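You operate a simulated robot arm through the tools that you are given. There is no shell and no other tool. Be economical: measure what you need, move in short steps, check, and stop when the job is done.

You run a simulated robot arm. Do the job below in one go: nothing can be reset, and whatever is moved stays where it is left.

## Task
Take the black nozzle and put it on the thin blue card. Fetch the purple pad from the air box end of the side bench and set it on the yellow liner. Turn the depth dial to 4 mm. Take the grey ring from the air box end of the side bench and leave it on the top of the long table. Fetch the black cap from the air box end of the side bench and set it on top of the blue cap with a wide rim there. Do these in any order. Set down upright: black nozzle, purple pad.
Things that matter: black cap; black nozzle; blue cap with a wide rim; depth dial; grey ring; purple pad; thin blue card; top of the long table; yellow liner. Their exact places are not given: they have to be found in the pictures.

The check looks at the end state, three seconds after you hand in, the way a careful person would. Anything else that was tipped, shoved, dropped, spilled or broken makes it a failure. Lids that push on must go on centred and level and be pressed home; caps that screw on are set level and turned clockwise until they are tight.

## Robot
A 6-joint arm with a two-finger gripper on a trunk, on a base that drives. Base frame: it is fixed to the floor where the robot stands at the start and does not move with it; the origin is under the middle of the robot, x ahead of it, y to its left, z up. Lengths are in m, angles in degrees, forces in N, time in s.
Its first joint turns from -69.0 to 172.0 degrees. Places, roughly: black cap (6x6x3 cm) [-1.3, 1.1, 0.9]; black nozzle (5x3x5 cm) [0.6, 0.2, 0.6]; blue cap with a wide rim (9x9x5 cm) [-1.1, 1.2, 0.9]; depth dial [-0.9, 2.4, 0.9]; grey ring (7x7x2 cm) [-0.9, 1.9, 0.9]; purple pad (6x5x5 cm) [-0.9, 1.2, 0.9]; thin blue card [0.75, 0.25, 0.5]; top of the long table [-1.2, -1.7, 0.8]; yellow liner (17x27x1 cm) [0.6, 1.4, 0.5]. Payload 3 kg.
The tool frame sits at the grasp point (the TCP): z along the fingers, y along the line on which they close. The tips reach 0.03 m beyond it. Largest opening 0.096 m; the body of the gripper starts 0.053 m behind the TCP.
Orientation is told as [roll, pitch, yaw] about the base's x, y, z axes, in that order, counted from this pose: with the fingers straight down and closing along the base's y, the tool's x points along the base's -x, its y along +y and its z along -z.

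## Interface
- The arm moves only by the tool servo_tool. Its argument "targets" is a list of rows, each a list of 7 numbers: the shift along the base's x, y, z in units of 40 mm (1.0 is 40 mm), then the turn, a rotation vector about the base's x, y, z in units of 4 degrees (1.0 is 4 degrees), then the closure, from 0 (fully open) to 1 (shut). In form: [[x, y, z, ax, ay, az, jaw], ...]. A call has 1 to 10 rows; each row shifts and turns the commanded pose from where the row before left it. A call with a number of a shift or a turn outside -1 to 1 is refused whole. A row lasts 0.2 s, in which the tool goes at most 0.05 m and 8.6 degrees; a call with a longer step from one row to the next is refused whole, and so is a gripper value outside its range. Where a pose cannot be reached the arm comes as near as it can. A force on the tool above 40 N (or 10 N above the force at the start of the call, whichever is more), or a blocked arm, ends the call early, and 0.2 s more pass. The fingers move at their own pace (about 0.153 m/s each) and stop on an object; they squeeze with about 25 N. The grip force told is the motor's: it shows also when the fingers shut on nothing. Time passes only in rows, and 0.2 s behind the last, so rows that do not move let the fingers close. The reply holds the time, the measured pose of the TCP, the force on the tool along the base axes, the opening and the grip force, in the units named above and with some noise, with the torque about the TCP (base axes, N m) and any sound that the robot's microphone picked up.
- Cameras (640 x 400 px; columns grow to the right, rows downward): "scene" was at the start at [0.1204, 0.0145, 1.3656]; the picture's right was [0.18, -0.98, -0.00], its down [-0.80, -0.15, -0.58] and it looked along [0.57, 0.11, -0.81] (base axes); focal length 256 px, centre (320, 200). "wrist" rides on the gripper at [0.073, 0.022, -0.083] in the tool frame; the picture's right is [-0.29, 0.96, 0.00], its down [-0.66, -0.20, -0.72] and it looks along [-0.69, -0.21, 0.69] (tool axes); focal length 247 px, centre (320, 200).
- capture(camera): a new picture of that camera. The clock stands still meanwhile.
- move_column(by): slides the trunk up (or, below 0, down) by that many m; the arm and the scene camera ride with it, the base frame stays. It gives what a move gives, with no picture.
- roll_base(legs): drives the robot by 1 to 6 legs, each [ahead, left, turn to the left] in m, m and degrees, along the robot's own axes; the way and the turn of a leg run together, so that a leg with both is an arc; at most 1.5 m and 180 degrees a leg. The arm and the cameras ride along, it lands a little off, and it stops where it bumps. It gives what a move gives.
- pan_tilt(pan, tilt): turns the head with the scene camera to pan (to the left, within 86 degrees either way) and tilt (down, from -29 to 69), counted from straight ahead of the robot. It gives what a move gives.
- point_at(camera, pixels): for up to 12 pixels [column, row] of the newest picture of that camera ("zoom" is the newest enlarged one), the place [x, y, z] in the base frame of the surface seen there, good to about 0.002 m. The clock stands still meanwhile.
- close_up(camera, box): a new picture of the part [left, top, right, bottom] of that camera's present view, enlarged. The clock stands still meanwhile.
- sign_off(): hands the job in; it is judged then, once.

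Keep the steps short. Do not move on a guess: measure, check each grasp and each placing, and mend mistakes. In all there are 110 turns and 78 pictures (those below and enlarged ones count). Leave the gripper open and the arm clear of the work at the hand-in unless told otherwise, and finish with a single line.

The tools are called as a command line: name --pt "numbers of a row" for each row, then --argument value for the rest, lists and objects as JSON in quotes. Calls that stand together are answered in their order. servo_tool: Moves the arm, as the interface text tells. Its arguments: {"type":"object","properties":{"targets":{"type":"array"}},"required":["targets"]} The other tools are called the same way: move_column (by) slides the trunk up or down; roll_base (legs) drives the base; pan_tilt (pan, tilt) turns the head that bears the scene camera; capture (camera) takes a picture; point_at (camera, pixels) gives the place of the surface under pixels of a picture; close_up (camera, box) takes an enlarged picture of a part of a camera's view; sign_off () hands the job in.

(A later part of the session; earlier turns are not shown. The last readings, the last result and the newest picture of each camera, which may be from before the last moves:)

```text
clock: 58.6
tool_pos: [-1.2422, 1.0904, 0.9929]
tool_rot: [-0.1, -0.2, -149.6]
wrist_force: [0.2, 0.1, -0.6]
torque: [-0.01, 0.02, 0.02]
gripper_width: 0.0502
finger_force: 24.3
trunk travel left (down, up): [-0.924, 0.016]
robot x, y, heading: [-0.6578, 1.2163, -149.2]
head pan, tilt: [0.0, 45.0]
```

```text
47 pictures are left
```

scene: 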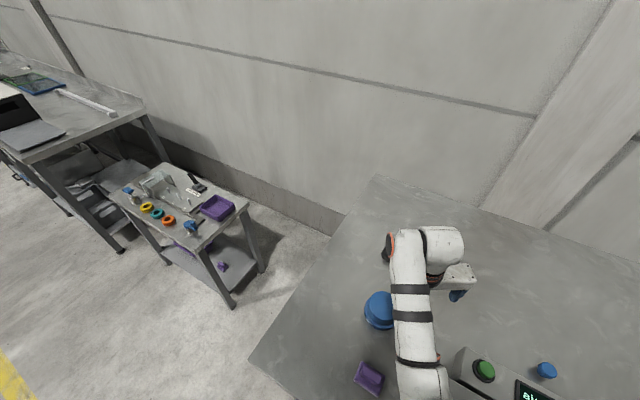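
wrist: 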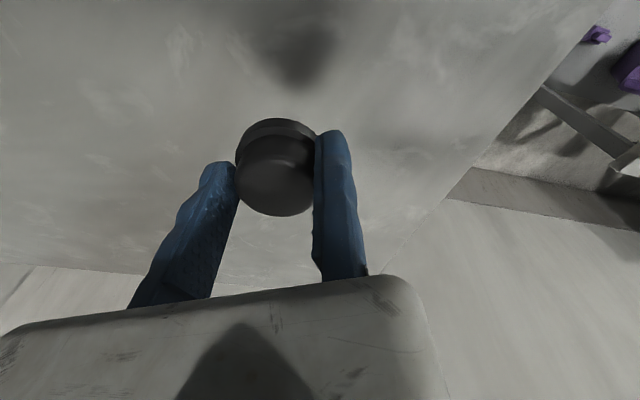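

Cap held. I drive the base back by the offset to bring it over the blue cap (cap bottom at ≈0.951, blue top 0.9265).

roll_base --legs '[[-0.17, 0.053, 0]]'

capture --camera "wrist"

capture --camera "scene"

```text
clock: 60.2
tool_pos: [-1.0673, 1.1333, 0.9913]
tool_rot: [-0.1, -0.3, -149.7]
wrist_force: [-0.2, -0.4, -0.7]
torque: [0.01, 0.03, 0.0]
gripper_width: 0.0503
finger_force: 25.6
trunk travel left (down, up): [-0.924, 0.016]
robot x, y, heading: [-0.4844, 1.2602, -149.2]
head pan, tilt: [0.0, 45.0]
```

```text
46 pictures are left
```

wrist: 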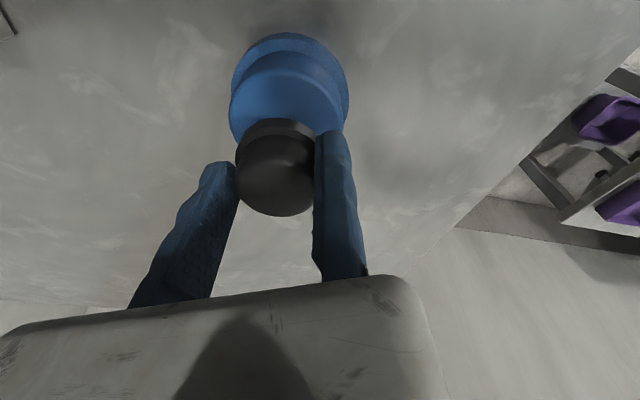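

```text
45 pictures are left
```

scene: 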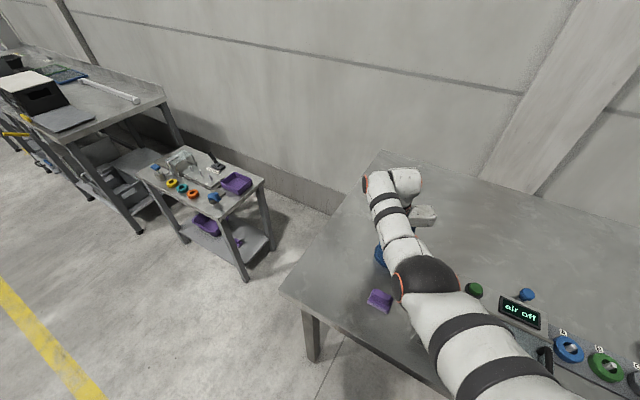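

I measure the blue rim edges and the held cap's position in the wrist picture.

point_at --camera "wrist" --pixels '[[235, 80], [346, 95], [290, 36], [290, 60], [232, 110], [340, 120], [285, 100], [240, 185], [274, 212], [274, 125], [274, 180], [312, 150]]'

close_up --camera "wrist" --box '[208, 20, 384, 130]'

```text
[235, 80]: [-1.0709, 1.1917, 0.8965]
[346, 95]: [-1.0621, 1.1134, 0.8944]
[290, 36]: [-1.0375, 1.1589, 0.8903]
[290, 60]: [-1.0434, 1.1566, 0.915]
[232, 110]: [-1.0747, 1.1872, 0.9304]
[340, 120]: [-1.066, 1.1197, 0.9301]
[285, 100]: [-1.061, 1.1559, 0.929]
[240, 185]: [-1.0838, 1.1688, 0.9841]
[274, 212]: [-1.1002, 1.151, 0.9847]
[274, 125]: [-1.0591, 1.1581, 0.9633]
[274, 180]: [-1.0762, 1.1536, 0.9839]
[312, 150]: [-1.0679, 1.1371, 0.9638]
```

```text
3.64 times, centred on (296, 75) of wrist
```

zoom: 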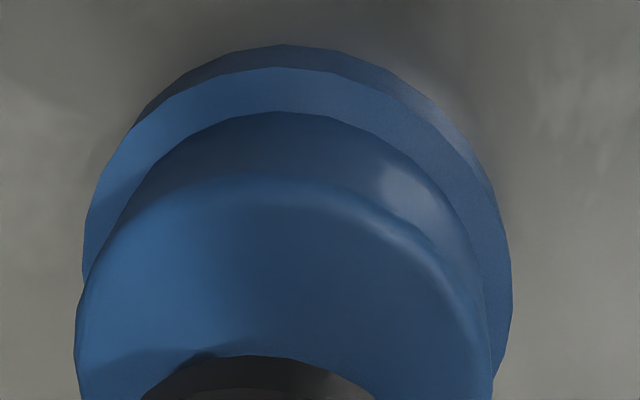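

The black cap's centre is ≈(-1.082,1.154) versus blue ≈(-1.0815,1.1495): I shift −4.3 mm in y and lower 17 mm, then feel.

servo_tool --pt "0.01 -0.11 0 0 0 0 1" --pt "0 0 -0.2 0 0 0 1" --pt "0 0 -0.2 0 0 0 1" --pt "0 0 0 0 0 0 1"

close_up --camera "wrist" --box '[180, 20, 404, 160]'

```text
clock: 61.2
tool_pos: [-1.066, 1.1289, 0.9768]
tool_rot: [-0.2, -0.2, -149.8]
wrist_force: [-1.3, 0.0, -1.1]
torque: [-0.01, -0.05, -0.02]
gripper_width: 0.0505
finger_force: 25.2
trunk travel left (down, up): [-0.924, 0.016]
robot x, y, heading: [-0.4881, 1.2641, -149.2]
head pan, tilt: [0.0, 45.0]
```

```text
2.86 times, centred on (292, 90) of wrist
```

zoom: 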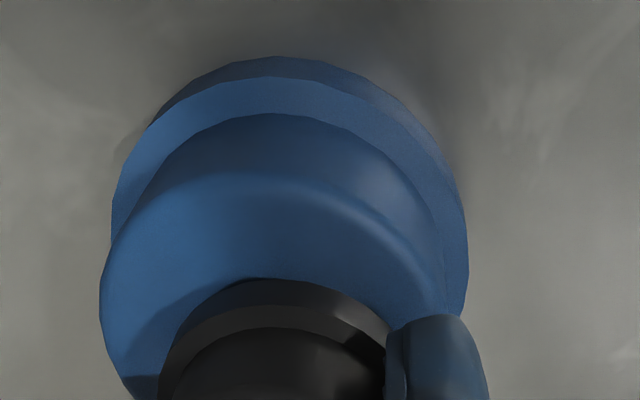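

Aligned in this view (rim circles nearly concentric laterally). I lower in small steps until contact.

servo_tool --pt "0 0 -0.08 0 0 0 1" --pt "0 0 -0.04 0 0 0 1" --pt "0 0 -0.03 0 0 0 1" --pt "0 0 0 0 0 0 1"

```text
clock: 62.2
tool_pos: [-1.0656, 1.1286, 0.9703]
tool_rot: [-0.1, -0.3, -149.6]
wrist_force: [-0.1, -0.6, -0.6]
torque: [-0.03, 0.01, -0.01]
gripper_width: 0.0505
finger_force: 25.2
trunk travel left (down, up): [-0.924, 0.016]
robot x, y, heading: [-0.4846, 1.2602, -149.3]
head pan, tilt: [0.0, 45.0]
```

servo_tool --pt "0 0 -0.03 0 0 0 1" --pt "0 0 -0.03 0 0 0 1" --pt "0 0 0 0 0 0 1"

capture --camera "wrist"

```text
clock: 63.0
tool_pos: [-1.0652, 1.1291, 0.9674]
tool_rot: [-0.1, -0.3, -149.7]
wrist_force: [0.1, 0.1, -2.0]
torque: [-0.03, -0.04, -0.03]
gripper_width: 0.0501
finger_force: 25.2
trunk travel left (down, up): [-0.924, 0.016]
robot x, y, heading: [-0.488, 1.2584, -149.2]
head pan, tilt: [0.0, 45.0]
```

```text
42 pictures are left
```

wrist: 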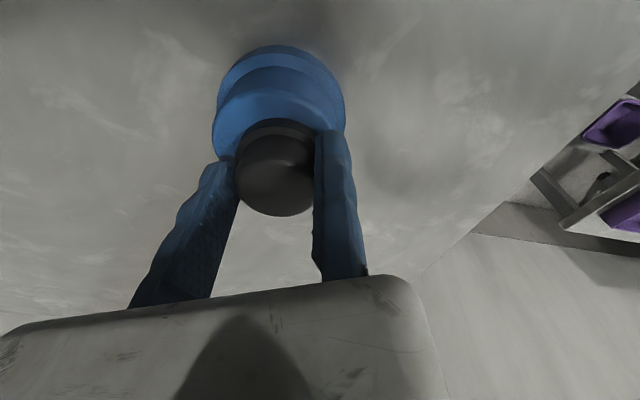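

point_at --camera "wrist" --pixels '[[275, 48], [275, 80], [275, 95], [275, 105], [275, 113], [275, 123], [275, 135], [240, 160], [275, 214], [218, 140], [335, 120]]'

close_up --camera "wrist" --box '[196, 35, 364, 140]'

```text
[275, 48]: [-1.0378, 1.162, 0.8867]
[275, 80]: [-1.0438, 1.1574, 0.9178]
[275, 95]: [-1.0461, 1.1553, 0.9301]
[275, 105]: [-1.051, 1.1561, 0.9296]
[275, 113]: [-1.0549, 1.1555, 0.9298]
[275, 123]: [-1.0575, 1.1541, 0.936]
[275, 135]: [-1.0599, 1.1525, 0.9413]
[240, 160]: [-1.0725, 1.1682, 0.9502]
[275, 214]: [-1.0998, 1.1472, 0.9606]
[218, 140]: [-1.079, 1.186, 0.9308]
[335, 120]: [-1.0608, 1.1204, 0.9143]
```

```text
3.81 times, centred on (280, 88) of wrist
```

zoom: 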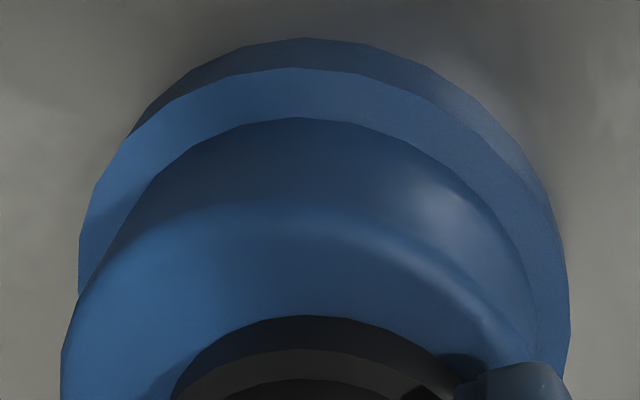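

servo_tool --pt "0 0 -0.03 0 0 0 1" --pt "0 0 -0.03 0 0 0 1" --pt "0 0 0 0 0 0 1"

```text
clock: 63.8
tool_pos: [-1.0642, 1.13, 0.9679]
tool_rot: [-0.2, -0.4, -149.7]
wrist_force: [-2.8, -1.5, 6.7]
torque: [0.23, 0.25, 0.09]
gripper_width: 0.0503
finger_force: 24.3
trunk travel left (down, up): [-0.924, 0.016]
robot x, y, heading: [-0.4853, 1.2597, -149.6]
head pan, tilt: [0.0, 45.0]
```

Contact at 6.7 N. I release, shift the fixed finger 3 mm off, and rise.

servo_tool --pt "0 0 0 0 0 0 0.35" --pt "0.038 -0.065 0.02 0 0 0 0.3" --pt "0 0 0.6 0 0 0 0.3" --pt "0 0 0.8 0 0 0 0.3" --pt "0 0 0 0 0 0 0.3"

capture --camera "wrist"

```text
clock: 65.0
tool_pos: [-1.0636, 1.1273, 1.0222]
tool_rot: [-0.2, -0.1, -149.7]
wrist_force: [0.9, -0.3, 0.1]
torque: [0.0, 0.0, -0.01]
gripper_width: 0.0672
finger_force: 0.0
trunk travel left (down, up): [-0.924, 0.016]
robot x, y, heading: [-0.4846, 1.258, -149.5]
head pan, tilt: [0.0, 45.0]
```

```text
40 pictures are left
```

wrist: 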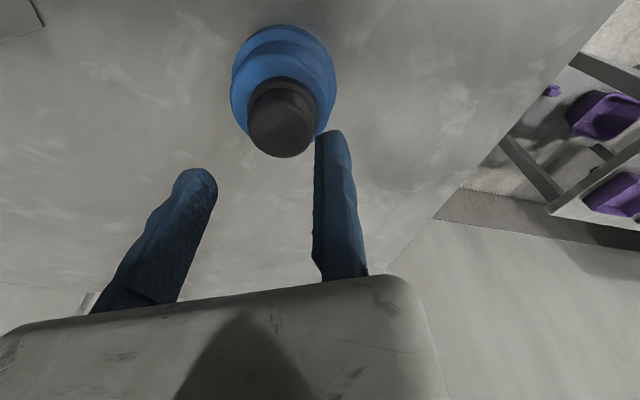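

The black cap sits centred on the blue cap. Next the purple pad: I reposition base to about (-0.43,0.98) and turn back to face −x, hand tips at 0.99.

roll_base --legs '[[0.094, 0.269, 0], [0, 0, -30.4]]'

servo_tool --pt "0.8 0 0 0 0 0 0.2" --pt "0.8 0 0 0 0 0 0.2" --pt "0 0 0 0 0 0 0.2"

capture --camera "wrist"

```text
clock: 68.4
tool_pos: [-0.9973, 1.1582, 1.0229]
tool_rot: [-0.1, -0.3, -180.0]
wrist_force: [0.6, -0.7, -0.2]
torque: [-0.01, -0.03, -0.02]
gripper_width: 0.0672
finger_force: 0.0
trunk travel left (down, up): [-0.924, 0.016]
robot x, y, heading: [-0.4308, 0.9848, -179.4]
head pan, tilt: [0.0, 45.0]
```

```text
clock: 69.2
tool_pos: [-0.934, 1.1588, 1.0235]
tool_rot: [0.0, -0.2, 180.0]
wrist_force: [-0.1, 0.1, 0.5]
torque: [0.02, 0.02, 0.01]
gripper_width: 0.077
finger_force: 0.1
trunk travel left (down, up): [-0.924, 0.016]
robot x, y, heading: [-0.4292, 0.983, -179.8]
head pan, tilt: [0.0, 45.0]
```

```text
39 pictures are left
```

wrist: 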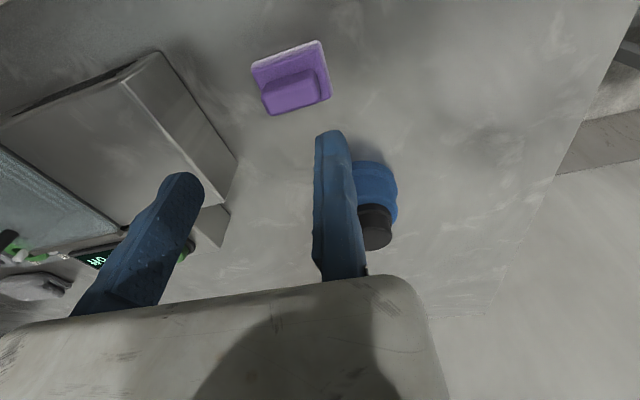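

I enlarge the pad and measure the handle.

close_up --camera "wrist" --box '[240, 30, 352, 120]'

point_at --camera "wrist" --pixels '[[268, 93], [315, 78], [273, 111], [327, 97], [295, 92], [255, 68], [318, 45], [300, 60], [263, 90], [321, 76], [258, 72]]'

```text
4.44 times, centred on (296, 75) of wrist
```

zoom: 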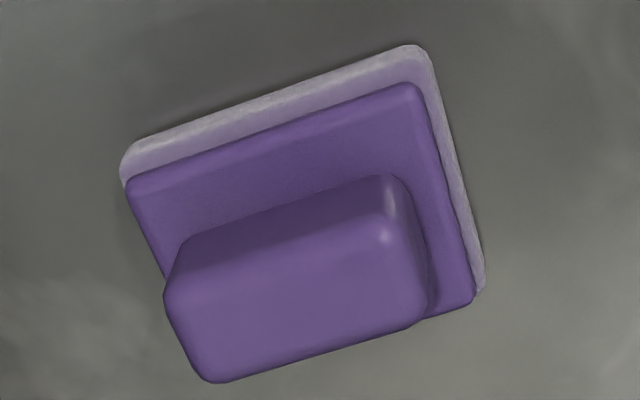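

```text
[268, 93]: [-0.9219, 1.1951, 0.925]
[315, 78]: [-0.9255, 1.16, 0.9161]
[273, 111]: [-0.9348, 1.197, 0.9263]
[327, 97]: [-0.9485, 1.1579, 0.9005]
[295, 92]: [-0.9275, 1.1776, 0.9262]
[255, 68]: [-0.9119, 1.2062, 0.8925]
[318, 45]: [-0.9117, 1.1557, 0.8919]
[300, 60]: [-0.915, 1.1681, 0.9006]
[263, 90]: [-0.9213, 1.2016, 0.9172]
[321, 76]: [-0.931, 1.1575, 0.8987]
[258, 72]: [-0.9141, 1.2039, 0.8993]
```

Handle spans y≈1.159–1.202, x≈-0.92…-0.94, z 0.900–0.926. I set TCP (-0.931,1.156), narrow to 0.058, and lower the trunk 0.088.

servo_tool --pt "0.08 -0.06 0 0 0 0 0.4" --pt "0 0 0 0 0 0 0.4"

move_column --by -0.088

capture --camera "wrist"

```text
clock: 69.8
tool_pos: [-0.9307, 1.1568, 1.0231]
tool_rot: [-0.1, -0.3, 180.0]
wrist_force: [0.2, 0.6, -0.3]
torque: [0.0, -0.01, 0.02]
gripper_width: 0.0576
finger_force: 0.0
trunk travel left (down, up): [-0.924, 0.016]
robot x, y, heading: [-0.4304, 0.9821, -179.8]
head pan, tilt: [0.0, 45.0]
```

```text
clock: 71.0
tool_pos: [-0.9292, 1.1567, 0.9356]
tool_rot: [-0.1, -0.3, 180.0]
wrist_force: [0.4, 0.5, 0.2]
torque: [-0.02, 0.0, 0.02]
gripper_width: 0.0576
finger_force: 0.0
trunk travel left (down, up): [-0.836, 0.104]
robot x, y, heading: [-0.4267, 0.9843, -179.5]
head pan, tilt: [0.0, 45.0]
```

```text
37 pictures are left
```

wrist: 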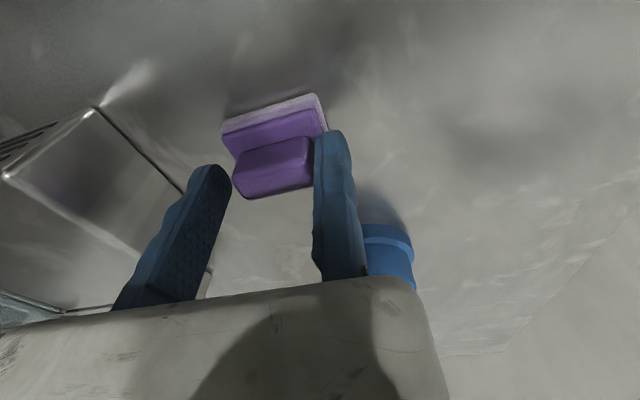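

Well placed. I close and lift with the trunk.

servo_tool --pt "0 0 0 0 0 0 0.6" --pt "0 0 0 0 0 0 1" --pt "0 0 0 0 0 0 1"

move_column --by 0.1

capture --camera "wrist"

```text
clock: 71.8
tool_pos: [-0.9294, 1.1569, 0.9368]
tool_rot: [0.0, -0.3, 180.0]
wrist_force: [-0.3, 0.4, 1.0]
torque: [-0.01, -0.02, 0.0]
gripper_width: 0.0429
finger_force: 25.4
trunk travel left (down, up): [-0.836, 0.104]
robot x, y, heading: [-0.4277, 0.9803, -179.5]
head pan, tilt: [0.0, 45.0]
```

```text
clock: 73.2
tool_pos: [-0.9292, 1.1562, 1.0356]
tool_rot: [-0.1, -0.3, 179.9]
wrist_force: [-0.5, -0.3, -0.8]
torque: [-0.02, 0.0, 0.0]
gripper_width: 0.0429
finger_force: 24.8
trunk travel left (down, up): [-0.936, 0.004]
robot x, y, heading: [-0.4269, 0.9822, -179.6]
head pan, tilt: [0.0, 45.0]
```

```text
36 pictures are left
```

wrist: 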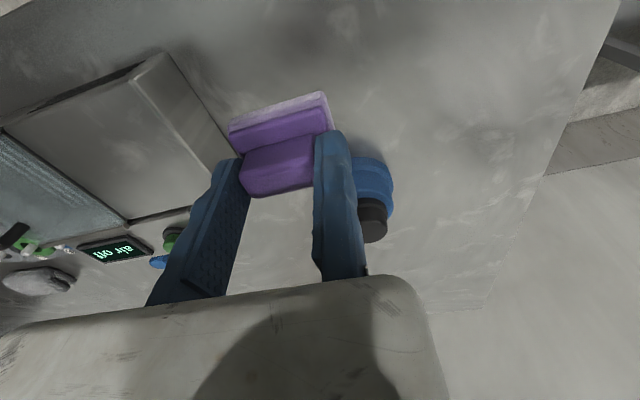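

Pad held (bottom 0.060 below TCP). I back off 0.3 m, turn around to face +x, and look at the green pallet with the yellow liner.

roll_base --legs '[[-0.3, 0, 0], [0, 0, 179.5]]'

pan_tilt --pan 20 --tilt 45

capture --camera "scene"

```text
clock: 82.5
tool_pos: [0.3687, 0.7909, 1.0361]
tool_rot: [-0.1, -0.3, -2.1]
wrist_force: [-0.1, 0.8, 0.1]
torque: [0.01, 0.01, -0.03]
gripper_width: 0.0431
finger_force: 24.4
trunk travel left (down, up): [-0.936, 0.004]
robot x, y, heading: [-0.1262, 0.98, -1.8]
head pan, tilt: [0.0, 45.0]
```

```text
clock: 83.3
tool_pos: [0.3664, 0.7906, 1.0367]
tool_rot: [-0.1, -0.3, -2.2]
wrist_force: [-0.1, 0.1, -0.6]
torque: [-0.01, -0.01, 0.0]
gripper_width: 0.0429
finger_force: 25.0
trunk travel left (down, up): [-0.936, 0.004]
robot x, y, heading: [-0.1254, 0.9842, -1.6]
head pan, tilt: [20.0, 45.0]
```

```text
35 pictures are left
```

scene: 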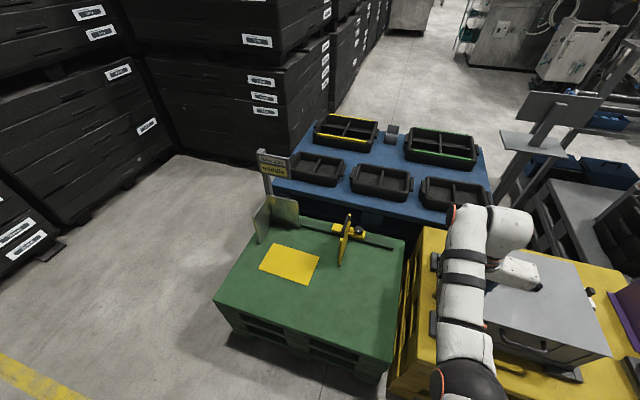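

I measure the liner (flat yellow sheet at (290,263)), the pallet's near edge, and the things around.

point_at --camera "scene" --pixels '[[290, 263], [276, 246], [317, 258], [305, 283], [262, 267], [216, 298], [390, 360], [240, 250], [345, 245], [347, 215], [268, 215], [385, 300]]'

close_up --camera "scene" --box '[240, 190, 400, 290]'

```text
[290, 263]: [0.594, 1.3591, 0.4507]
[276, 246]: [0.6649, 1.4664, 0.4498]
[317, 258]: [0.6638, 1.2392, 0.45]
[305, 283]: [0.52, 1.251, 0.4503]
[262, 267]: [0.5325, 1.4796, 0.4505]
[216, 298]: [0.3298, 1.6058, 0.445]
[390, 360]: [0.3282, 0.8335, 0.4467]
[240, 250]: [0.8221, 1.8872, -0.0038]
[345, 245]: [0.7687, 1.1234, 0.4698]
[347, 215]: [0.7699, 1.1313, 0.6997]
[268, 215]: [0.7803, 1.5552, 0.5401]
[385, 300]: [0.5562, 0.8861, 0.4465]
```

```text
4.00 times, centred on (320, 240) of scene
```

zoom: 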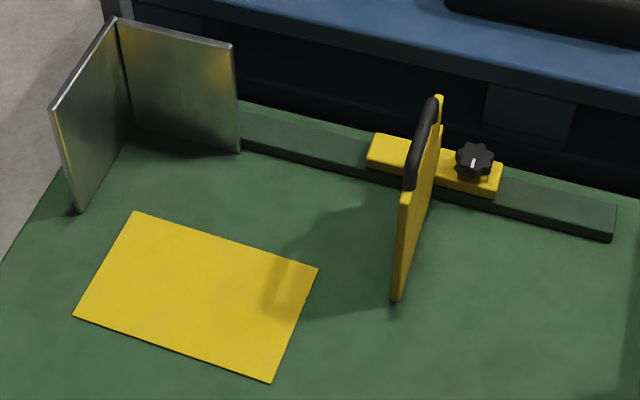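

Liner centre ≈(0.594,1.359,0.450). I drive to about (0.05,1.57) so the pad's target lies ~0.53 ahead, 0.185 to the right.

roll_base --legs '[[0, 0, 1.7], [0, 0.583, 0], [0.17, 0, 0]]'

capture --camera "wrist"

capture --camera "scene"

```text
clock: 88.1
tool_pos: [0.542, 1.3956, 1.0364]
tool_rot: [-0.1, -0.5, -0.5]
wrist_force: [0.3, 0.4, -0.6]
torque: [0.03, -0.04, 0.0]
gripper_width: 0.043
finger_force: 24.5
trunk travel left (down, up): [-0.936, 0.004]
robot x, y, heading: [0.0461, 1.5735, -0.1]
head pan, tilt: [20.0, 45.0]
```

```text
33 pictures are left
```

wrist: 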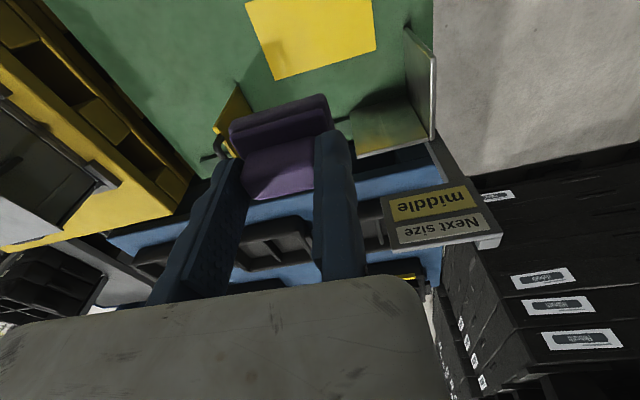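

```text
32 pictures are left
```

scene: 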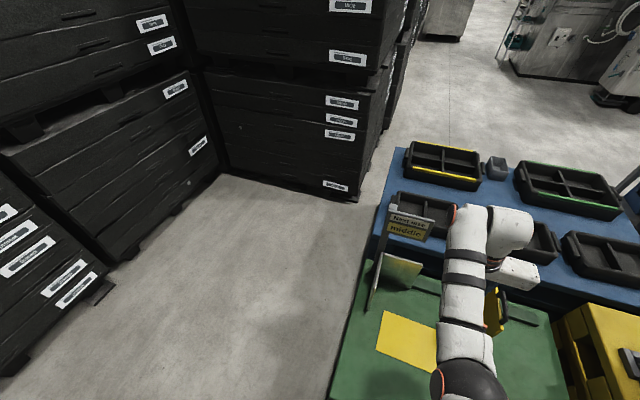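

I check the sign (408,225) and the stop's position relative to the arm's wrist before lowering.

point_at --camera "scene" --pixels '[[408, 225], [390, 212], [428, 242], [395, 270], [375, 285], [490, 240], [462, 205], [500, 320], [490, 335], [515, 275], [510, 215]]'

```text
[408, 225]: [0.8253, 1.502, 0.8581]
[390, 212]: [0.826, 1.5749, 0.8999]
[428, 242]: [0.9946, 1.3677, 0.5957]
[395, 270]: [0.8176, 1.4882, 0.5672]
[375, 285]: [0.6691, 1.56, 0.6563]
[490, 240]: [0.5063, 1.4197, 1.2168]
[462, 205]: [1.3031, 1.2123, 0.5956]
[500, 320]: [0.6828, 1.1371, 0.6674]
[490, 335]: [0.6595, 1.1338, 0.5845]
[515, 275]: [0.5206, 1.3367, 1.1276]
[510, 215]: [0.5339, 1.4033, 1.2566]
```

Clear. I trim to TCP (0.575,1.382) and lower the trunk in steps.

servo_tool --pt "0.8 -0.35 0 0 0 0 1" --pt "0 0 0 0 0 0 1"

move_column --by -0.3

move_column --by -0.19

capture --camera "wrist"

```text
clock: 88.7
tool_pos: [0.5745, 1.3813, 1.0365]
tool_rot: [-0.1, -0.3, -0.5]
wrist_force: [-0.3, -1.0, -1.2]
torque: [-0.02, -0.02, 0.04]
gripper_width: 0.0428
finger_force: 25.0
trunk travel left (down, up): [-0.936, 0.004]
robot x, y, heading: [0.0412, 1.5761, -0.2]
head pan, tilt: [20.0, 45.0]
```

```text
clock: 91.7
tool_pos: [0.5758, 1.3819, 0.7346]
tool_rot: [-0.2, -0.3, -0.5]
wrist_force: [-0.4, -0.6, 0.1]
torque: [0.0, -0.04, 0.01]
gripper_width: 0.0431
finger_force: 24.9
trunk travel left (down, up): [-0.636, 0.304]
robot x, y, heading: [0.0469, 1.5718, -0.4]
head pan, tilt: [20.0, 45.0]
```

```text
clock: 93.8
tool_pos: [0.5752, 1.3803, 0.5448]
tool_rot: [-0.1, -0.3, -0.6]
wrist_force: [-0.7, 0.3, -0.7]
torque: [0.01, -0.01, 0.02]
gripper_width: 0.043
finger_force: 25.1
trunk travel left (down, up): [-0.446, 0.494]
robot x, y, heading: [0.05, 1.5781, -0.4]
head pan, tilt: [20.0, 45.0]
```

```text
31 pictures are left
```

wrist: 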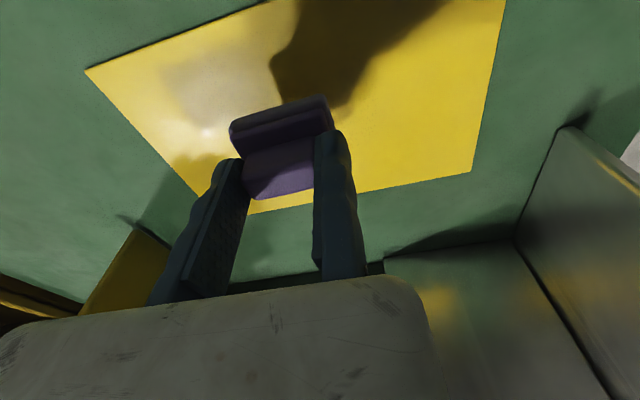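

Over the liner. I lower ≈31 mm, then in small steps until contact.

servo_tool --pt "0 0 -0.5 0 0 0 1" --pt "0 0 -0.25 0 0 0 1" --pt "0 0 -0.04 0 0 0 1" --pt "0 0 0 0 0 0 1"

servo_tool --pt "0 0 -0.03 0 0 0 1" --pt "0 0 -0.03 0 0 0 1" --pt "0 0 0 0 0 0 1"

```text
clock: 94.8
tool_pos: [0.575, 1.3824, 0.514]
tool_rot: [-0.2, -0.3, -0.4]
wrist_force: [0.3, 0.4, -0.3]
torque: [0.01, 0.02, 0.03]
gripper_width: 0.0429
finger_force: 24.8
trunk travel left (down, up): [-0.446, 0.494]
robot x, y, heading: [0.047, 1.574, 0.2]
head pan, tilt: [20.0, 45.0]
```

```text
clock: 95.6
tool_pos: [0.5757, 1.3814, 0.512]
tool_rot: [0.0, -0.2, -0.5]
wrist_force: [-0.4, 0.0, 0.1]
torque: [0.05, -0.01, 0.03]
gripper_width: 0.0428
finger_force: 24.6
trunk travel left (down, up): [-0.446, 0.494]
robot x, y, heading: [0.0445, 1.5747, 0.0]
head pan, tilt: [20.0, 45.0]
```

servo_tool --pt "0 0 -0.025 0 0 0 1" --pt "0 0 -0.025 0 0 0 1" --pt "0 0 0 0 0 0 1"

servo_tool --pt "0 0 -0.025 0 0 0 1" --pt "0 0 0 0 0 0 1"

```text
clock: 96.4
tool_pos: [0.5754, 1.3799, 0.5098]
tool_rot: [-0.1, -0.3, -0.5]
wrist_force: [0.4, -0.1, 0.7]
torque: [0.04, 0.0, 0.02]
gripper_width: 0.0428
finger_force: 25.2
trunk travel left (down, up): [-0.446, 0.494]
robot x, y, heading: [0.0436, 1.5762, 0.0]
head pan, tilt: [20.0, 45.0]
```

```text
clock: 97.0
tool_pos: [0.5765, 1.3811, 0.5102]
tool_rot: [-0.1, -0.4, -0.7]
wrist_force: [-1.0, -0.6, 4.6]
torque: [-0.01, 0.03, -0.02]
gripper_width: 0.0431
finger_force: 25.7
trunk travel left (down, up): [-0.446, 0.494]
robot x, y, heading: [0.0468, 1.5775, -0.1]
head pan, tilt: [20.0, 45.0]
```

Contact (4.6 N). I release, move the fixed finger 3 mm off (+y), and rise.

servo_tool --pt "0 0 0 0 0 0 0.4" --pt "0 0.07 0.02 0 0 0 0.3" --pt "0 0 0.7 0 0 0 0.3" --pt "0 0 1 0 0 0 0.3" --pt "0 0 0 0 0 0 0.3"

move_column --by 0.4

capture --camera "wrist"

```text
clock: 98.2
tool_pos: [0.5752, 1.3827, 0.5782]
tool_rot: [-0.1, -0.2, -0.5]
wrist_force: [-0.3, -0.1, -0.3]
torque: [0.03, 0.0, 0.05]
gripper_width: 0.0673
finger_force: 0.1
trunk travel left (down, up): [-0.446, 0.494]
robot x, y, heading: [0.0435, 1.5769, 0.0]
head pan, tilt: [20.0, 45.0]
```

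```text
clock: 102.0
tool_pos: [0.5755, 1.3836, 0.9767]
tool_rot: [-0.1, -0.3, -0.5]
wrist_force: [-0.3, 0.4, -1.1]
torque: [0.0, 0.04, -0.02]
gripper_width: 0.0671
finger_force: 0.0
trunk travel left (down, up): [-0.846, 0.094]
robot x, y, heading: [0.0458, 1.5751, -0.1]
head pan, tilt: [20.0, 45.0]
```

```text
30 pictures are left
```

wrist: 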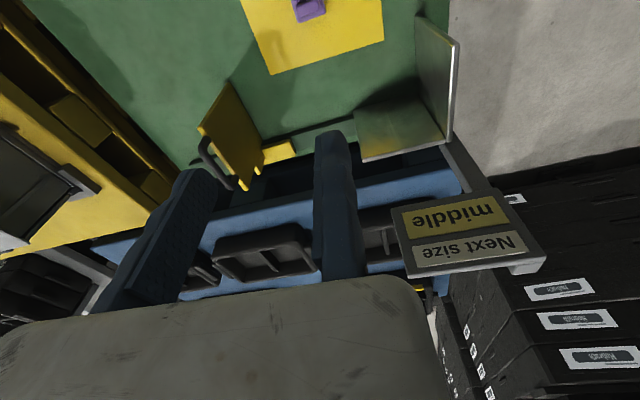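

Pad is on the liner. Now to the depth dial: back off, turn to face the bench, and slide along.

move_column --by 0.085

roll_base --legs '[[-0.2, 0, 0], [0, 0, 180], [0, -0.45, 0]]'

pan_tilt --pan -15 --tilt 35

capture --camera "scene"

```text
clock: 103.2
tool_pos: [0.5755, 1.3826, 1.0613]
tool_rot: [-0.1, -0.3, -0.4]
wrist_force: [-0.1, -0.2, -0.4]
torque: [-0.03, -0.01, -0.02]
gripper_width: 0.0672
finger_force: 0.1
trunk travel left (down, up): [-0.931, 0.009]
robot x, y, heading: [0.0493, 1.5732, -0.0]
head pan, tilt: [20.0, 45.0]
```

```text
clock: 114.5
tool_pos: [-0.6962, 2.205, 1.0618]
tool_rot: [-0.1, -0.3, -179.6]
wrist_force: [-0.6, -0.5, 0.5]
torque: [0.02, -0.04, -0.04]
gripper_width: 0.067
finger_force: 0.1
trunk travel left (down, up): [-0.931, 0.009]
robot x, y, heading: [-0.161, 2.0244, -179.2]
head pan, tilt: [20.0, 45.0]
```

```text
clock: 115.5
tool_pos: [-0.6975, 2.2047, 1.0622]
tool_rot: [-0.1, -0.3, -179.6]
wrist_force: [0.1, 0.0, -0.3]
torque: [-0.03, -0.04, 0.0]
gripper_width: 0.0672
finger_force: 0.2
trunk travel left (down, up): [-0.931, 0.009]
robot x, y, heading: [-0.1637, 2.0207, -179.2]
head pan, tilt: [-15.0, 35.0]
```

```text
29 pictures are left
```

scene: 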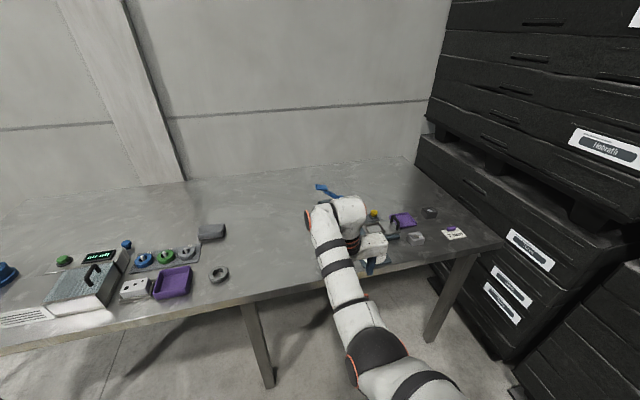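

The ring is at (219,273); the press is partly hidden behind the wrist. I enlarge both and measure.

close_up --camera "scene" --box '[300, 170, 480, 282]'

close_up --camera "scene" --box '[110, 210, 254, 300]'

point_at --camera "zoom" --pixels '[[445, 285], [520, 285], [484, 245], [484, 320], [484, 262], [484, 305], [465, 290], [504, 290]]'

```text
3.56 times, centred on (390, 226) of scene
```

zoom: 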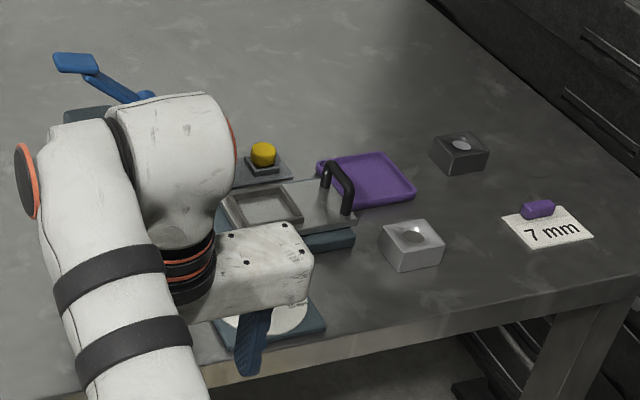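

```text
4.44 times, centred on (182, 255) of scene
```

zoom: 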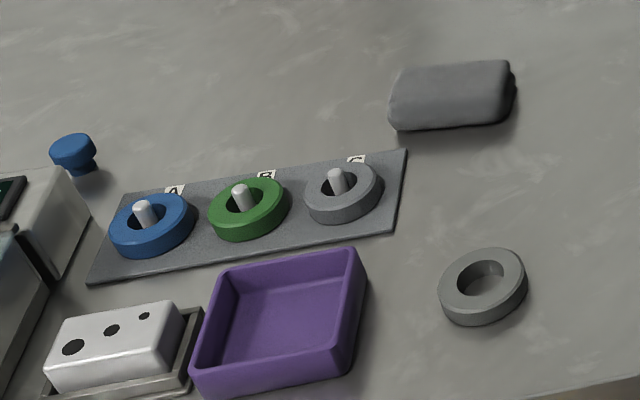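

```text
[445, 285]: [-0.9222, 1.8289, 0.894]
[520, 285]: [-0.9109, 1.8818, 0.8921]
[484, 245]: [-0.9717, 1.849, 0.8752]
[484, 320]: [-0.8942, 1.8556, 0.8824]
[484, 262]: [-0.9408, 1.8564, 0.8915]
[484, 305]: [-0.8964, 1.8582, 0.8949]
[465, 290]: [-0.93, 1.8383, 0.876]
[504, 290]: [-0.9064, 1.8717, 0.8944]
```

The loose grey ring is at ≈(-0.918,1.856). The dial (white disc) is hidden by the hand, so I look with the wrist camera.

capture --camera "wrist"

```text
26 pictures are left
```

wrist: 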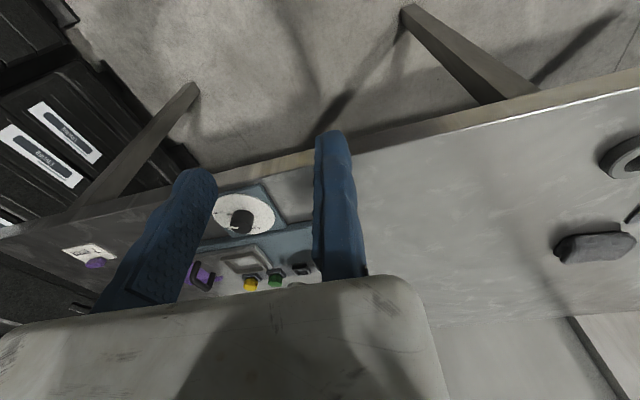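

The dial is at (243,215). I enlarge it and measure.

close_up --camera "wrist" --box '[200, 175, 320, 250]'

point_at --camera "zoom" --pixels '[[220, 245], [210, 200], [250, 190], [215, 275], [195, 300], [110, 160], [270, 110], [390, 205], [240, 150], [330, 290], [470, 100], [235, 225]]'

```text
5.33 times, centred on (260, 212) of wrist
```

zoom: 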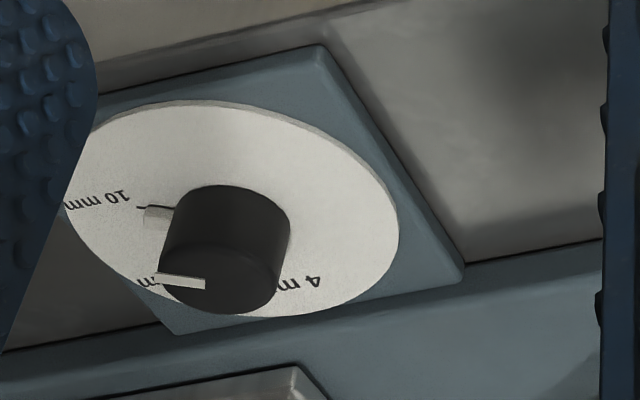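

```text
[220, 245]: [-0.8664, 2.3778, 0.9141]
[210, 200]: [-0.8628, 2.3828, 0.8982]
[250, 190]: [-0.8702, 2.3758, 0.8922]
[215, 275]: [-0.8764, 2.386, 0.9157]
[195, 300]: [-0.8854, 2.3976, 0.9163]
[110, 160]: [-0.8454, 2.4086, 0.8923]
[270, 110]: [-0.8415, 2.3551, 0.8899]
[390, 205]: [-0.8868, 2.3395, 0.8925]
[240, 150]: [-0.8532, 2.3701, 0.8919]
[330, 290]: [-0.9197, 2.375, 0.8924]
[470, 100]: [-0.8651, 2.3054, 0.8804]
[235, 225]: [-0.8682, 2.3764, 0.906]
```

I check how high the press column and lever are before approaching.

point_at --camera "scene" --pixels '[[320, 187], [330, 192], [338, 197], [320, 203], [375, 214], [398, 222]]'

point_at --camera "wrist" --pixels '[[243, 262], [251, 284], [275, 278], [303, 268], [300, 240], [210, 275]]'

```text
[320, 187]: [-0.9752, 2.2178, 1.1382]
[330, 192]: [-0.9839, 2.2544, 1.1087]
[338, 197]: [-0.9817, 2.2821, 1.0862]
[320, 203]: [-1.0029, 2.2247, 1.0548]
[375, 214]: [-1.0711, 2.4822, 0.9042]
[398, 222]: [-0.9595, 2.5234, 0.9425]
```

```text
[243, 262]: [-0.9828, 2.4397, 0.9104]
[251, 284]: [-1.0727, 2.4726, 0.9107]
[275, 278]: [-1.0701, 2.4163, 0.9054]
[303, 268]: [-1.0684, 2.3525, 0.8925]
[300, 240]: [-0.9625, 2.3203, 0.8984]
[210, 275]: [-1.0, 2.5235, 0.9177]
```

Lever at (-0.98, 2.2–2.29, ≤1.14) leaves room. I move the hand to (-0.80,2.255), open, for a steeper look at the dial.

servo_tool --pt "-0.85 0.4 0 0 0 0 0" --pt "-0.85 0.4 0 0 0 0 0" --pt "-0.85 0.45 0 0 0 0 0" --pt "0 0 0 0 0 0 0"

capture --camera "wrist"

```text
clock: 116.5
tool_pos: [-0.7555, 2.2452, 1.0659]
tool_rot: [-0.1, -0.3, -179.5]
wrist_force: [0.2, -0.2, 0.7]
torque: [0.02, -0.03, -0.02]
gripper_width: 0.096
finger_force: 0.1
out of reach, approached as far as the arm can: row 2, 3
trunk travel left (down, up): [-0.931, 0.009]
robot x, y, heading: [-0.1634, 2.0242, -179.3]
head pan, tilt: [-15.0, 35.0]
```

```text
24 pictures are left
```

wrist: 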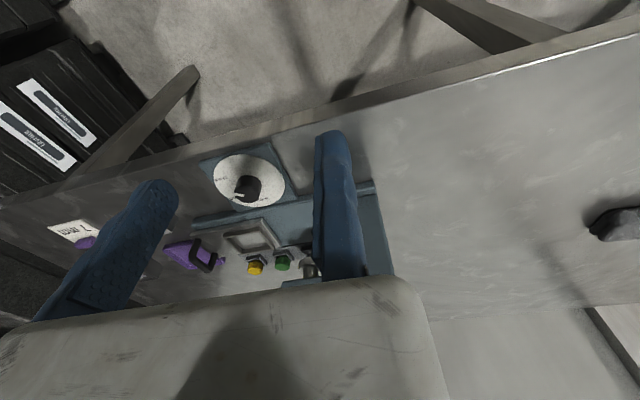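

I drive 6 cm nearer and 5 cm to the right, then take an enlarged look at the dial.

roll_base --legs '[[0.06, -0.05, 0]]'

capture --camera "wrist"

close_up --camera "wrist" --box '[216, 110, 328, 180]'

```text
clock: 117.6
tool_pos: [-0.8121, 2.2924, 1.0685]
tool_rot: [-0.3, -0.4, -179.6]
wrist_force: [0.3, -0.8, -0.6]
torque: [-0.01, 0.06, 0.01]
gripper_width: 0.0956
finger_force: 0.1
trunk travel left (down, up): [-0.931, 0.009]
robot x, y, heading: [-0.2247, 2.0717, -179.4]
head pan, tilt: [-15.0, 35.0]
```

```text
23 pictures are left
```

wrist: 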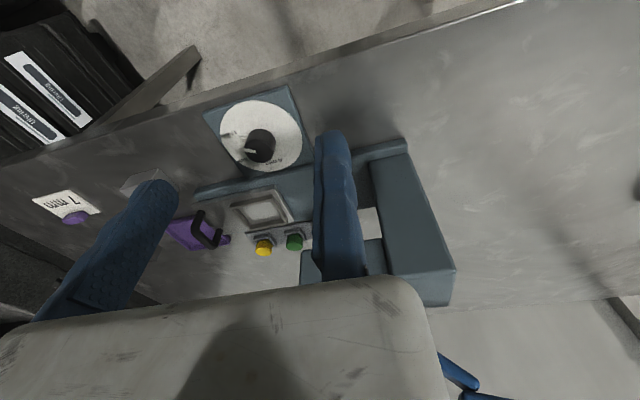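

```text
5.71 times, centred on (272, 145) of wrist
```

zoom: 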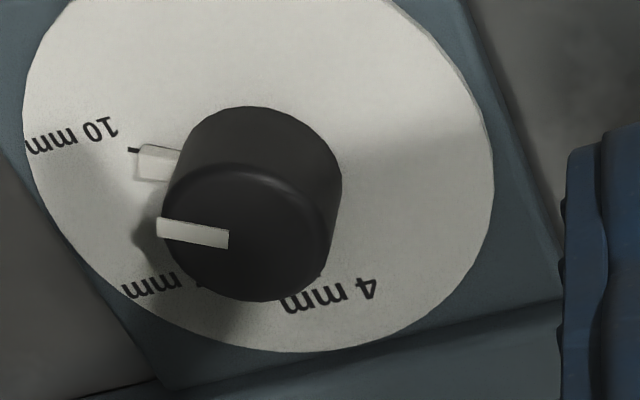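

Labels: "10 mm" (where the pointer is), a middle one, and "4 mm". I measure label centres, tick and knob in base coordinates.

point_at --camera "zoom" --pixels '[[135, 150], [72, 136], [150, 287], [203, 280], [330, 296], [290, 303], [368, 288], [232, 240], [165, 228], [250, 245], [150, 155], [320, 272]]'

point_at --camera "wrist" --pixels '[[222, 128], [300, 140], [262, 103], [245, 165], [272, 171], [220, 145], [230, 112], [292, 115], [298, 160]]'

```text
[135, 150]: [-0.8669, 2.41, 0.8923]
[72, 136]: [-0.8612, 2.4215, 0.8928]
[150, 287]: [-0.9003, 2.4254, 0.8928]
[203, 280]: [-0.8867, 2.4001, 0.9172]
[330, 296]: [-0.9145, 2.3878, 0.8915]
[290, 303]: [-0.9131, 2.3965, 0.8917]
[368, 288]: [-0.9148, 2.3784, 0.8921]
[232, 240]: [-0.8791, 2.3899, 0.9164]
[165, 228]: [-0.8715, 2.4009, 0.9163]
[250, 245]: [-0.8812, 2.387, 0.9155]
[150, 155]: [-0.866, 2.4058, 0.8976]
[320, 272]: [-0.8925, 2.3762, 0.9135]
```

```text
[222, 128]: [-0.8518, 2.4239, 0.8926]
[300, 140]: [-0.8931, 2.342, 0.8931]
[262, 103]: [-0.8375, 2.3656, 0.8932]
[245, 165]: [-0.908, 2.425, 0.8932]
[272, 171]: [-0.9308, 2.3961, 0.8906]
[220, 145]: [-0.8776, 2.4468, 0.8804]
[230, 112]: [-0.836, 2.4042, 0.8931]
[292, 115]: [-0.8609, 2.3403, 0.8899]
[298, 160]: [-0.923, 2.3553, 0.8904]
```

Dial centre ≈(-0.8815,2.385), knob radius ≈0.018, top 0.916. Pointer at ≈58° (10 mm); "4 mm" label at ≈175–180° (counter-clockwise, ~120° turn). I retract a bit and drive closer.

servo_tool --pt "0.8 0 0 0 0 0 0.2" --pt "0.8 0 0 0 0 0 0.2" --pt "0 0 0 0 0 0 0.2"

roll_base --legs '[[0.1, -0.08, -0.5]]'

```text
clock: 118.4
tool_pos: [-0.7541, 2.2947, 1.067]
tool_rot: [0.0, -0.1, -179.6]
wrist_force: [0.0, -0.3, -0.1]
torque: [0.0, -0.02, 0.02]
gripper_width: 0.0769
finger_force: 0.1
trunk travel left (down, up): [-0.931, 0.009]
robot x, y, heading: [-0.226, 2.0727, -179.2]
head pan, tilt: [-15.0, 35.0]
```

```text
clock: 119.7
tool_pos: [-0.8488, 2.3773, 1.068]
tool_rot: [-0.1, -0.3, 179.7]
wrist_force: [0.0, -0.9, -0.3]
torque: [0.0, 0.0, 0.02]
gripper_width: 0.0769
finger_force: 0.0
trunk travel left (down, up): [-0.931, 0.009]
robot x, y, heading: [-0.3236, 2.1475, -179.8]
head pan, tilt: [-15.0, 35.0]
```

I rotate the hand −30° and centre it beside the knob at (-0.892,2.367), still high, and look.

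servo_tool --pt "-0.135 -0.032 0 0 0 -0.93 0.4" --pt "-0.135 -0.032 0 0 0 -0.93 0.4" --pt "-0.135 -0.032 0 0 0 -0.93 0.4" --pt "-0.135 -0.032 0 0 0 -0.93 0.4" --pt "-0.135 -0.032 0 0 0 -0.93 0.4" --pt "-0.135 -0.032 0 0 0 -0.93 0.4" --pt "-0.135 -0.032 0 0 0 -0.93 0.4" --pt "-0.135 -0.032 0 0 0 -0.93 0.4" --pt "0 0 0 0 0 0 0.4"

capture --camera "wrist"

```text
clock: 121.7
tool_pos: [-0.8928, 2.3689, 1.0673]
tool_rot: [-0.1, -0.3, 150.1]
wrist_force: [0.0, -0.1, -1.0]
torque: [0.01, 0.01, -0.01]
gripper_width: 0.0576
finger_force: 0.1
trunk travel left (down, up): [-0.931, 0.009]
robot x, y, heading: [-0.3271, 2.1511, -179.7]
head pan, tilt: [-15.0, 35.0]
```

```text
21 pictures are left
```

wrist: 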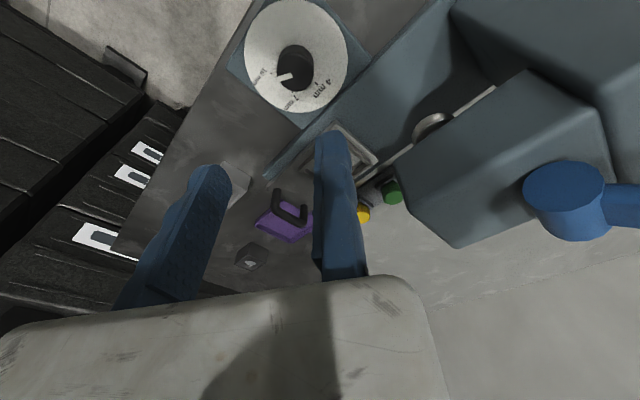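

This is a steep view of the dial. I enlarge it and measure centre, pointer, and labels.

close_up --camera "wrist" --box '[224, 0, 368, 120]'

```text
3.33 times, centred on (296, 60) of wrist
```

zoom: 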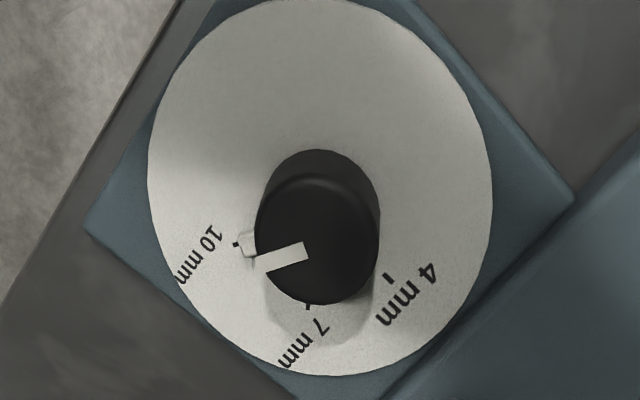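

Ticks for 10, 7 and 4 mm are now visible. I measure them.

point_at --camera "zoom" --pixels '[[236, 244], [308, 307], [390, 279], [318, 170], [258, 265], [305, 251], [316, 295], [375, 235], [260, 225], [150, 180], [490, 210], [318, 374]]'

```text
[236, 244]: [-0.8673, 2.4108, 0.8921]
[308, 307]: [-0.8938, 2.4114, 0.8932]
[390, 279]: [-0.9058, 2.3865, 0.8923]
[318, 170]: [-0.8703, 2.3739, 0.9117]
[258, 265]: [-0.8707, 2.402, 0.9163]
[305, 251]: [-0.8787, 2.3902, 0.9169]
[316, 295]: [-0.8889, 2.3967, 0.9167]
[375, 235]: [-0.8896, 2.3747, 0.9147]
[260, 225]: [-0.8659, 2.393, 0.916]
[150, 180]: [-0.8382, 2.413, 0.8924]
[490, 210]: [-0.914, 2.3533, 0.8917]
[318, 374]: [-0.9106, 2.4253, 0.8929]
```

I check the press block's location near the hand before descending.

point_at --camera "wrist" --pixels '[[395, 160], [440, 235], [530, 75], [450, 10], [530, 190], [400, 80], [415, 125]]'

servo_tool --pt "0.05 -0.03 0 0 0 0 0.4" --pt "0 0 0 0 0 0 0.4"

```text
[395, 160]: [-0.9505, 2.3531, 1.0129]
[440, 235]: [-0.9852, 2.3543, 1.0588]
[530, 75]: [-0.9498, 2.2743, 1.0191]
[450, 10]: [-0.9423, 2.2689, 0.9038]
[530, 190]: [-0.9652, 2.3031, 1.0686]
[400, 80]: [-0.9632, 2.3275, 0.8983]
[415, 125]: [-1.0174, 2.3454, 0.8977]
```

```text
clock: 122.3
tool_pos: [-0.892, 2.3672, 1.0678]
tool_rot: [-0.1, -0.3, 150.2]
wrist_force: [0.7, -0.4, 0.4]
torque: [0.02, 0.02, -0.05]
gripper_width: 0.0578
finger_force: 0.0
trunk travel left (down, up): [-0.931, 0.009]
robot x, y, heading: [-0.3277, 2.1525, -180.0]
head pan, tilt: [-15.0, 35.0]
```

Clear by ≈3.5 cm. I lower the trunk 0.139 to put the tips just over the disc.

move_column --by -0.138

capture --camera "wrist"

```text
clock: 123.9
tool_pos: [-0.8901, 2.3666, 0.9297]
tool_rot: [-0.2, -0.4, 150.2]
wrist_force: [-0.6, -0.4, -0.3]
torque: [0.01, 0.01, 0.01]
gripper_width: 0.0574
finger_force: 0.0
trunk travel left (down, up): [-0.793, 0.147]
robot x, y, heading: [-0.3249, 2.1508, -179.8]
head pan, tilt: [-15.0, 35.0]
```

```text
19 pictures are left
```

wrist: 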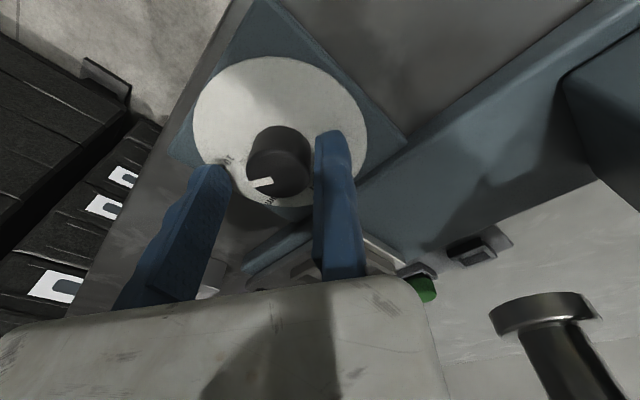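

Well aligned. I close on the knob.

servo_tool --pt "0 0 0.04 0 0 0 0.5" --pt "0 0 0 0 0 0 0.8" --pt "0 0 0 0 0 0 1" --pt "0 0 0 0 0 0 1"

```text
clock: 124.9
tool_pos: [-0.8883, 2.3721, 0.9306]
tool_rot: [0.0, -0.2, 150.1]
wrist_force: [11.8, 17.5, -3.0]
torque: [0.3, -0.43, -0.04]
gripper_width: 0.0335
finger_force: 44.5
trunk travel left (down, up): [-0.793, 0.147]
robot x, y, heading: [-0.3284, 2.1498, -179.9]
head pan, tilt: [-15.0, 35.0]
```

Gripped (0.0335), but a sideways 21 N shows the hand is pulled toward the knob; I relax by following 4–5 mm.

servo_tool --pt "0.04 0.07 0 0 0 0 1" --pt "0.02 0.03 0 0 0 0 1" --pt "0 0 0 0 0 0 1"

```text
clock: 125.7
tool_pos: [-0.8883, 2.3722, 0.9309]
tool_rot: [0.1, -0.2, 150.2]
wrist_force: [6.5, 10.2, -1.6]
torque: [0.09, -0.87, -0.05]
gripper_width: 0.0334
finger_force: 45.3
trunk travel left (down, up): [-0.793, 0.147]
robot x, y, heading: [-0.3267, 2.1512, -180.0]
head pan, tilt: [-15.0, 35.0]
```

servo_tool --pt "0.045 0.08 0 0 0 0 1" --pt "0 0 0 0 0 0 1"

servo_tool --pt "0.0246 -0.0121 0 0 0 0.9375 1" --pt "0.0246 -0.0121 0 0 0 0.9375 1" --pt "0.026 -0.0088 0 0 0 0.9375 1" --pt "0.026 -0.0088 0 0 0 0.9375 1" --pt "0 0 0 0 0 0 1"

```text
clock: 126.3
tool_pos: [-0.8882, 2.3718, 0.9304]
tool_rot: [0.0, -0.3, 150.4]
wrist_force: [0.4, -0.2, -0.8]
torque: [-0.46, -0.63, -0.02]
gripper_width: 0.0333
finger_force: 45.0
trunk travel left (down, up): [-0.793, 0.147]
robot x, y, heading: [-0.3245, 2.1491, -179.7]
head pan, tilt: [-15.0, 35.0]
```

```text
clock: 127.5
tool_pos: [-0.8847, 2.3704, 0.9316]
tool_rot: [-0.1, -0.3, 165.2]
wrist_force: [-4.6, -4.5, 1.4]
torque: [-0.58, 0.77, 0.04]
gripper_width: 0.0338
finger_force: 44.7
trunk travel left (down, up): [-0.793, 0.147]
robot x, y, heading: [-0.3227, 2.1472, -179.7]
head pan, tilt: [-15.0, 35.0]
```

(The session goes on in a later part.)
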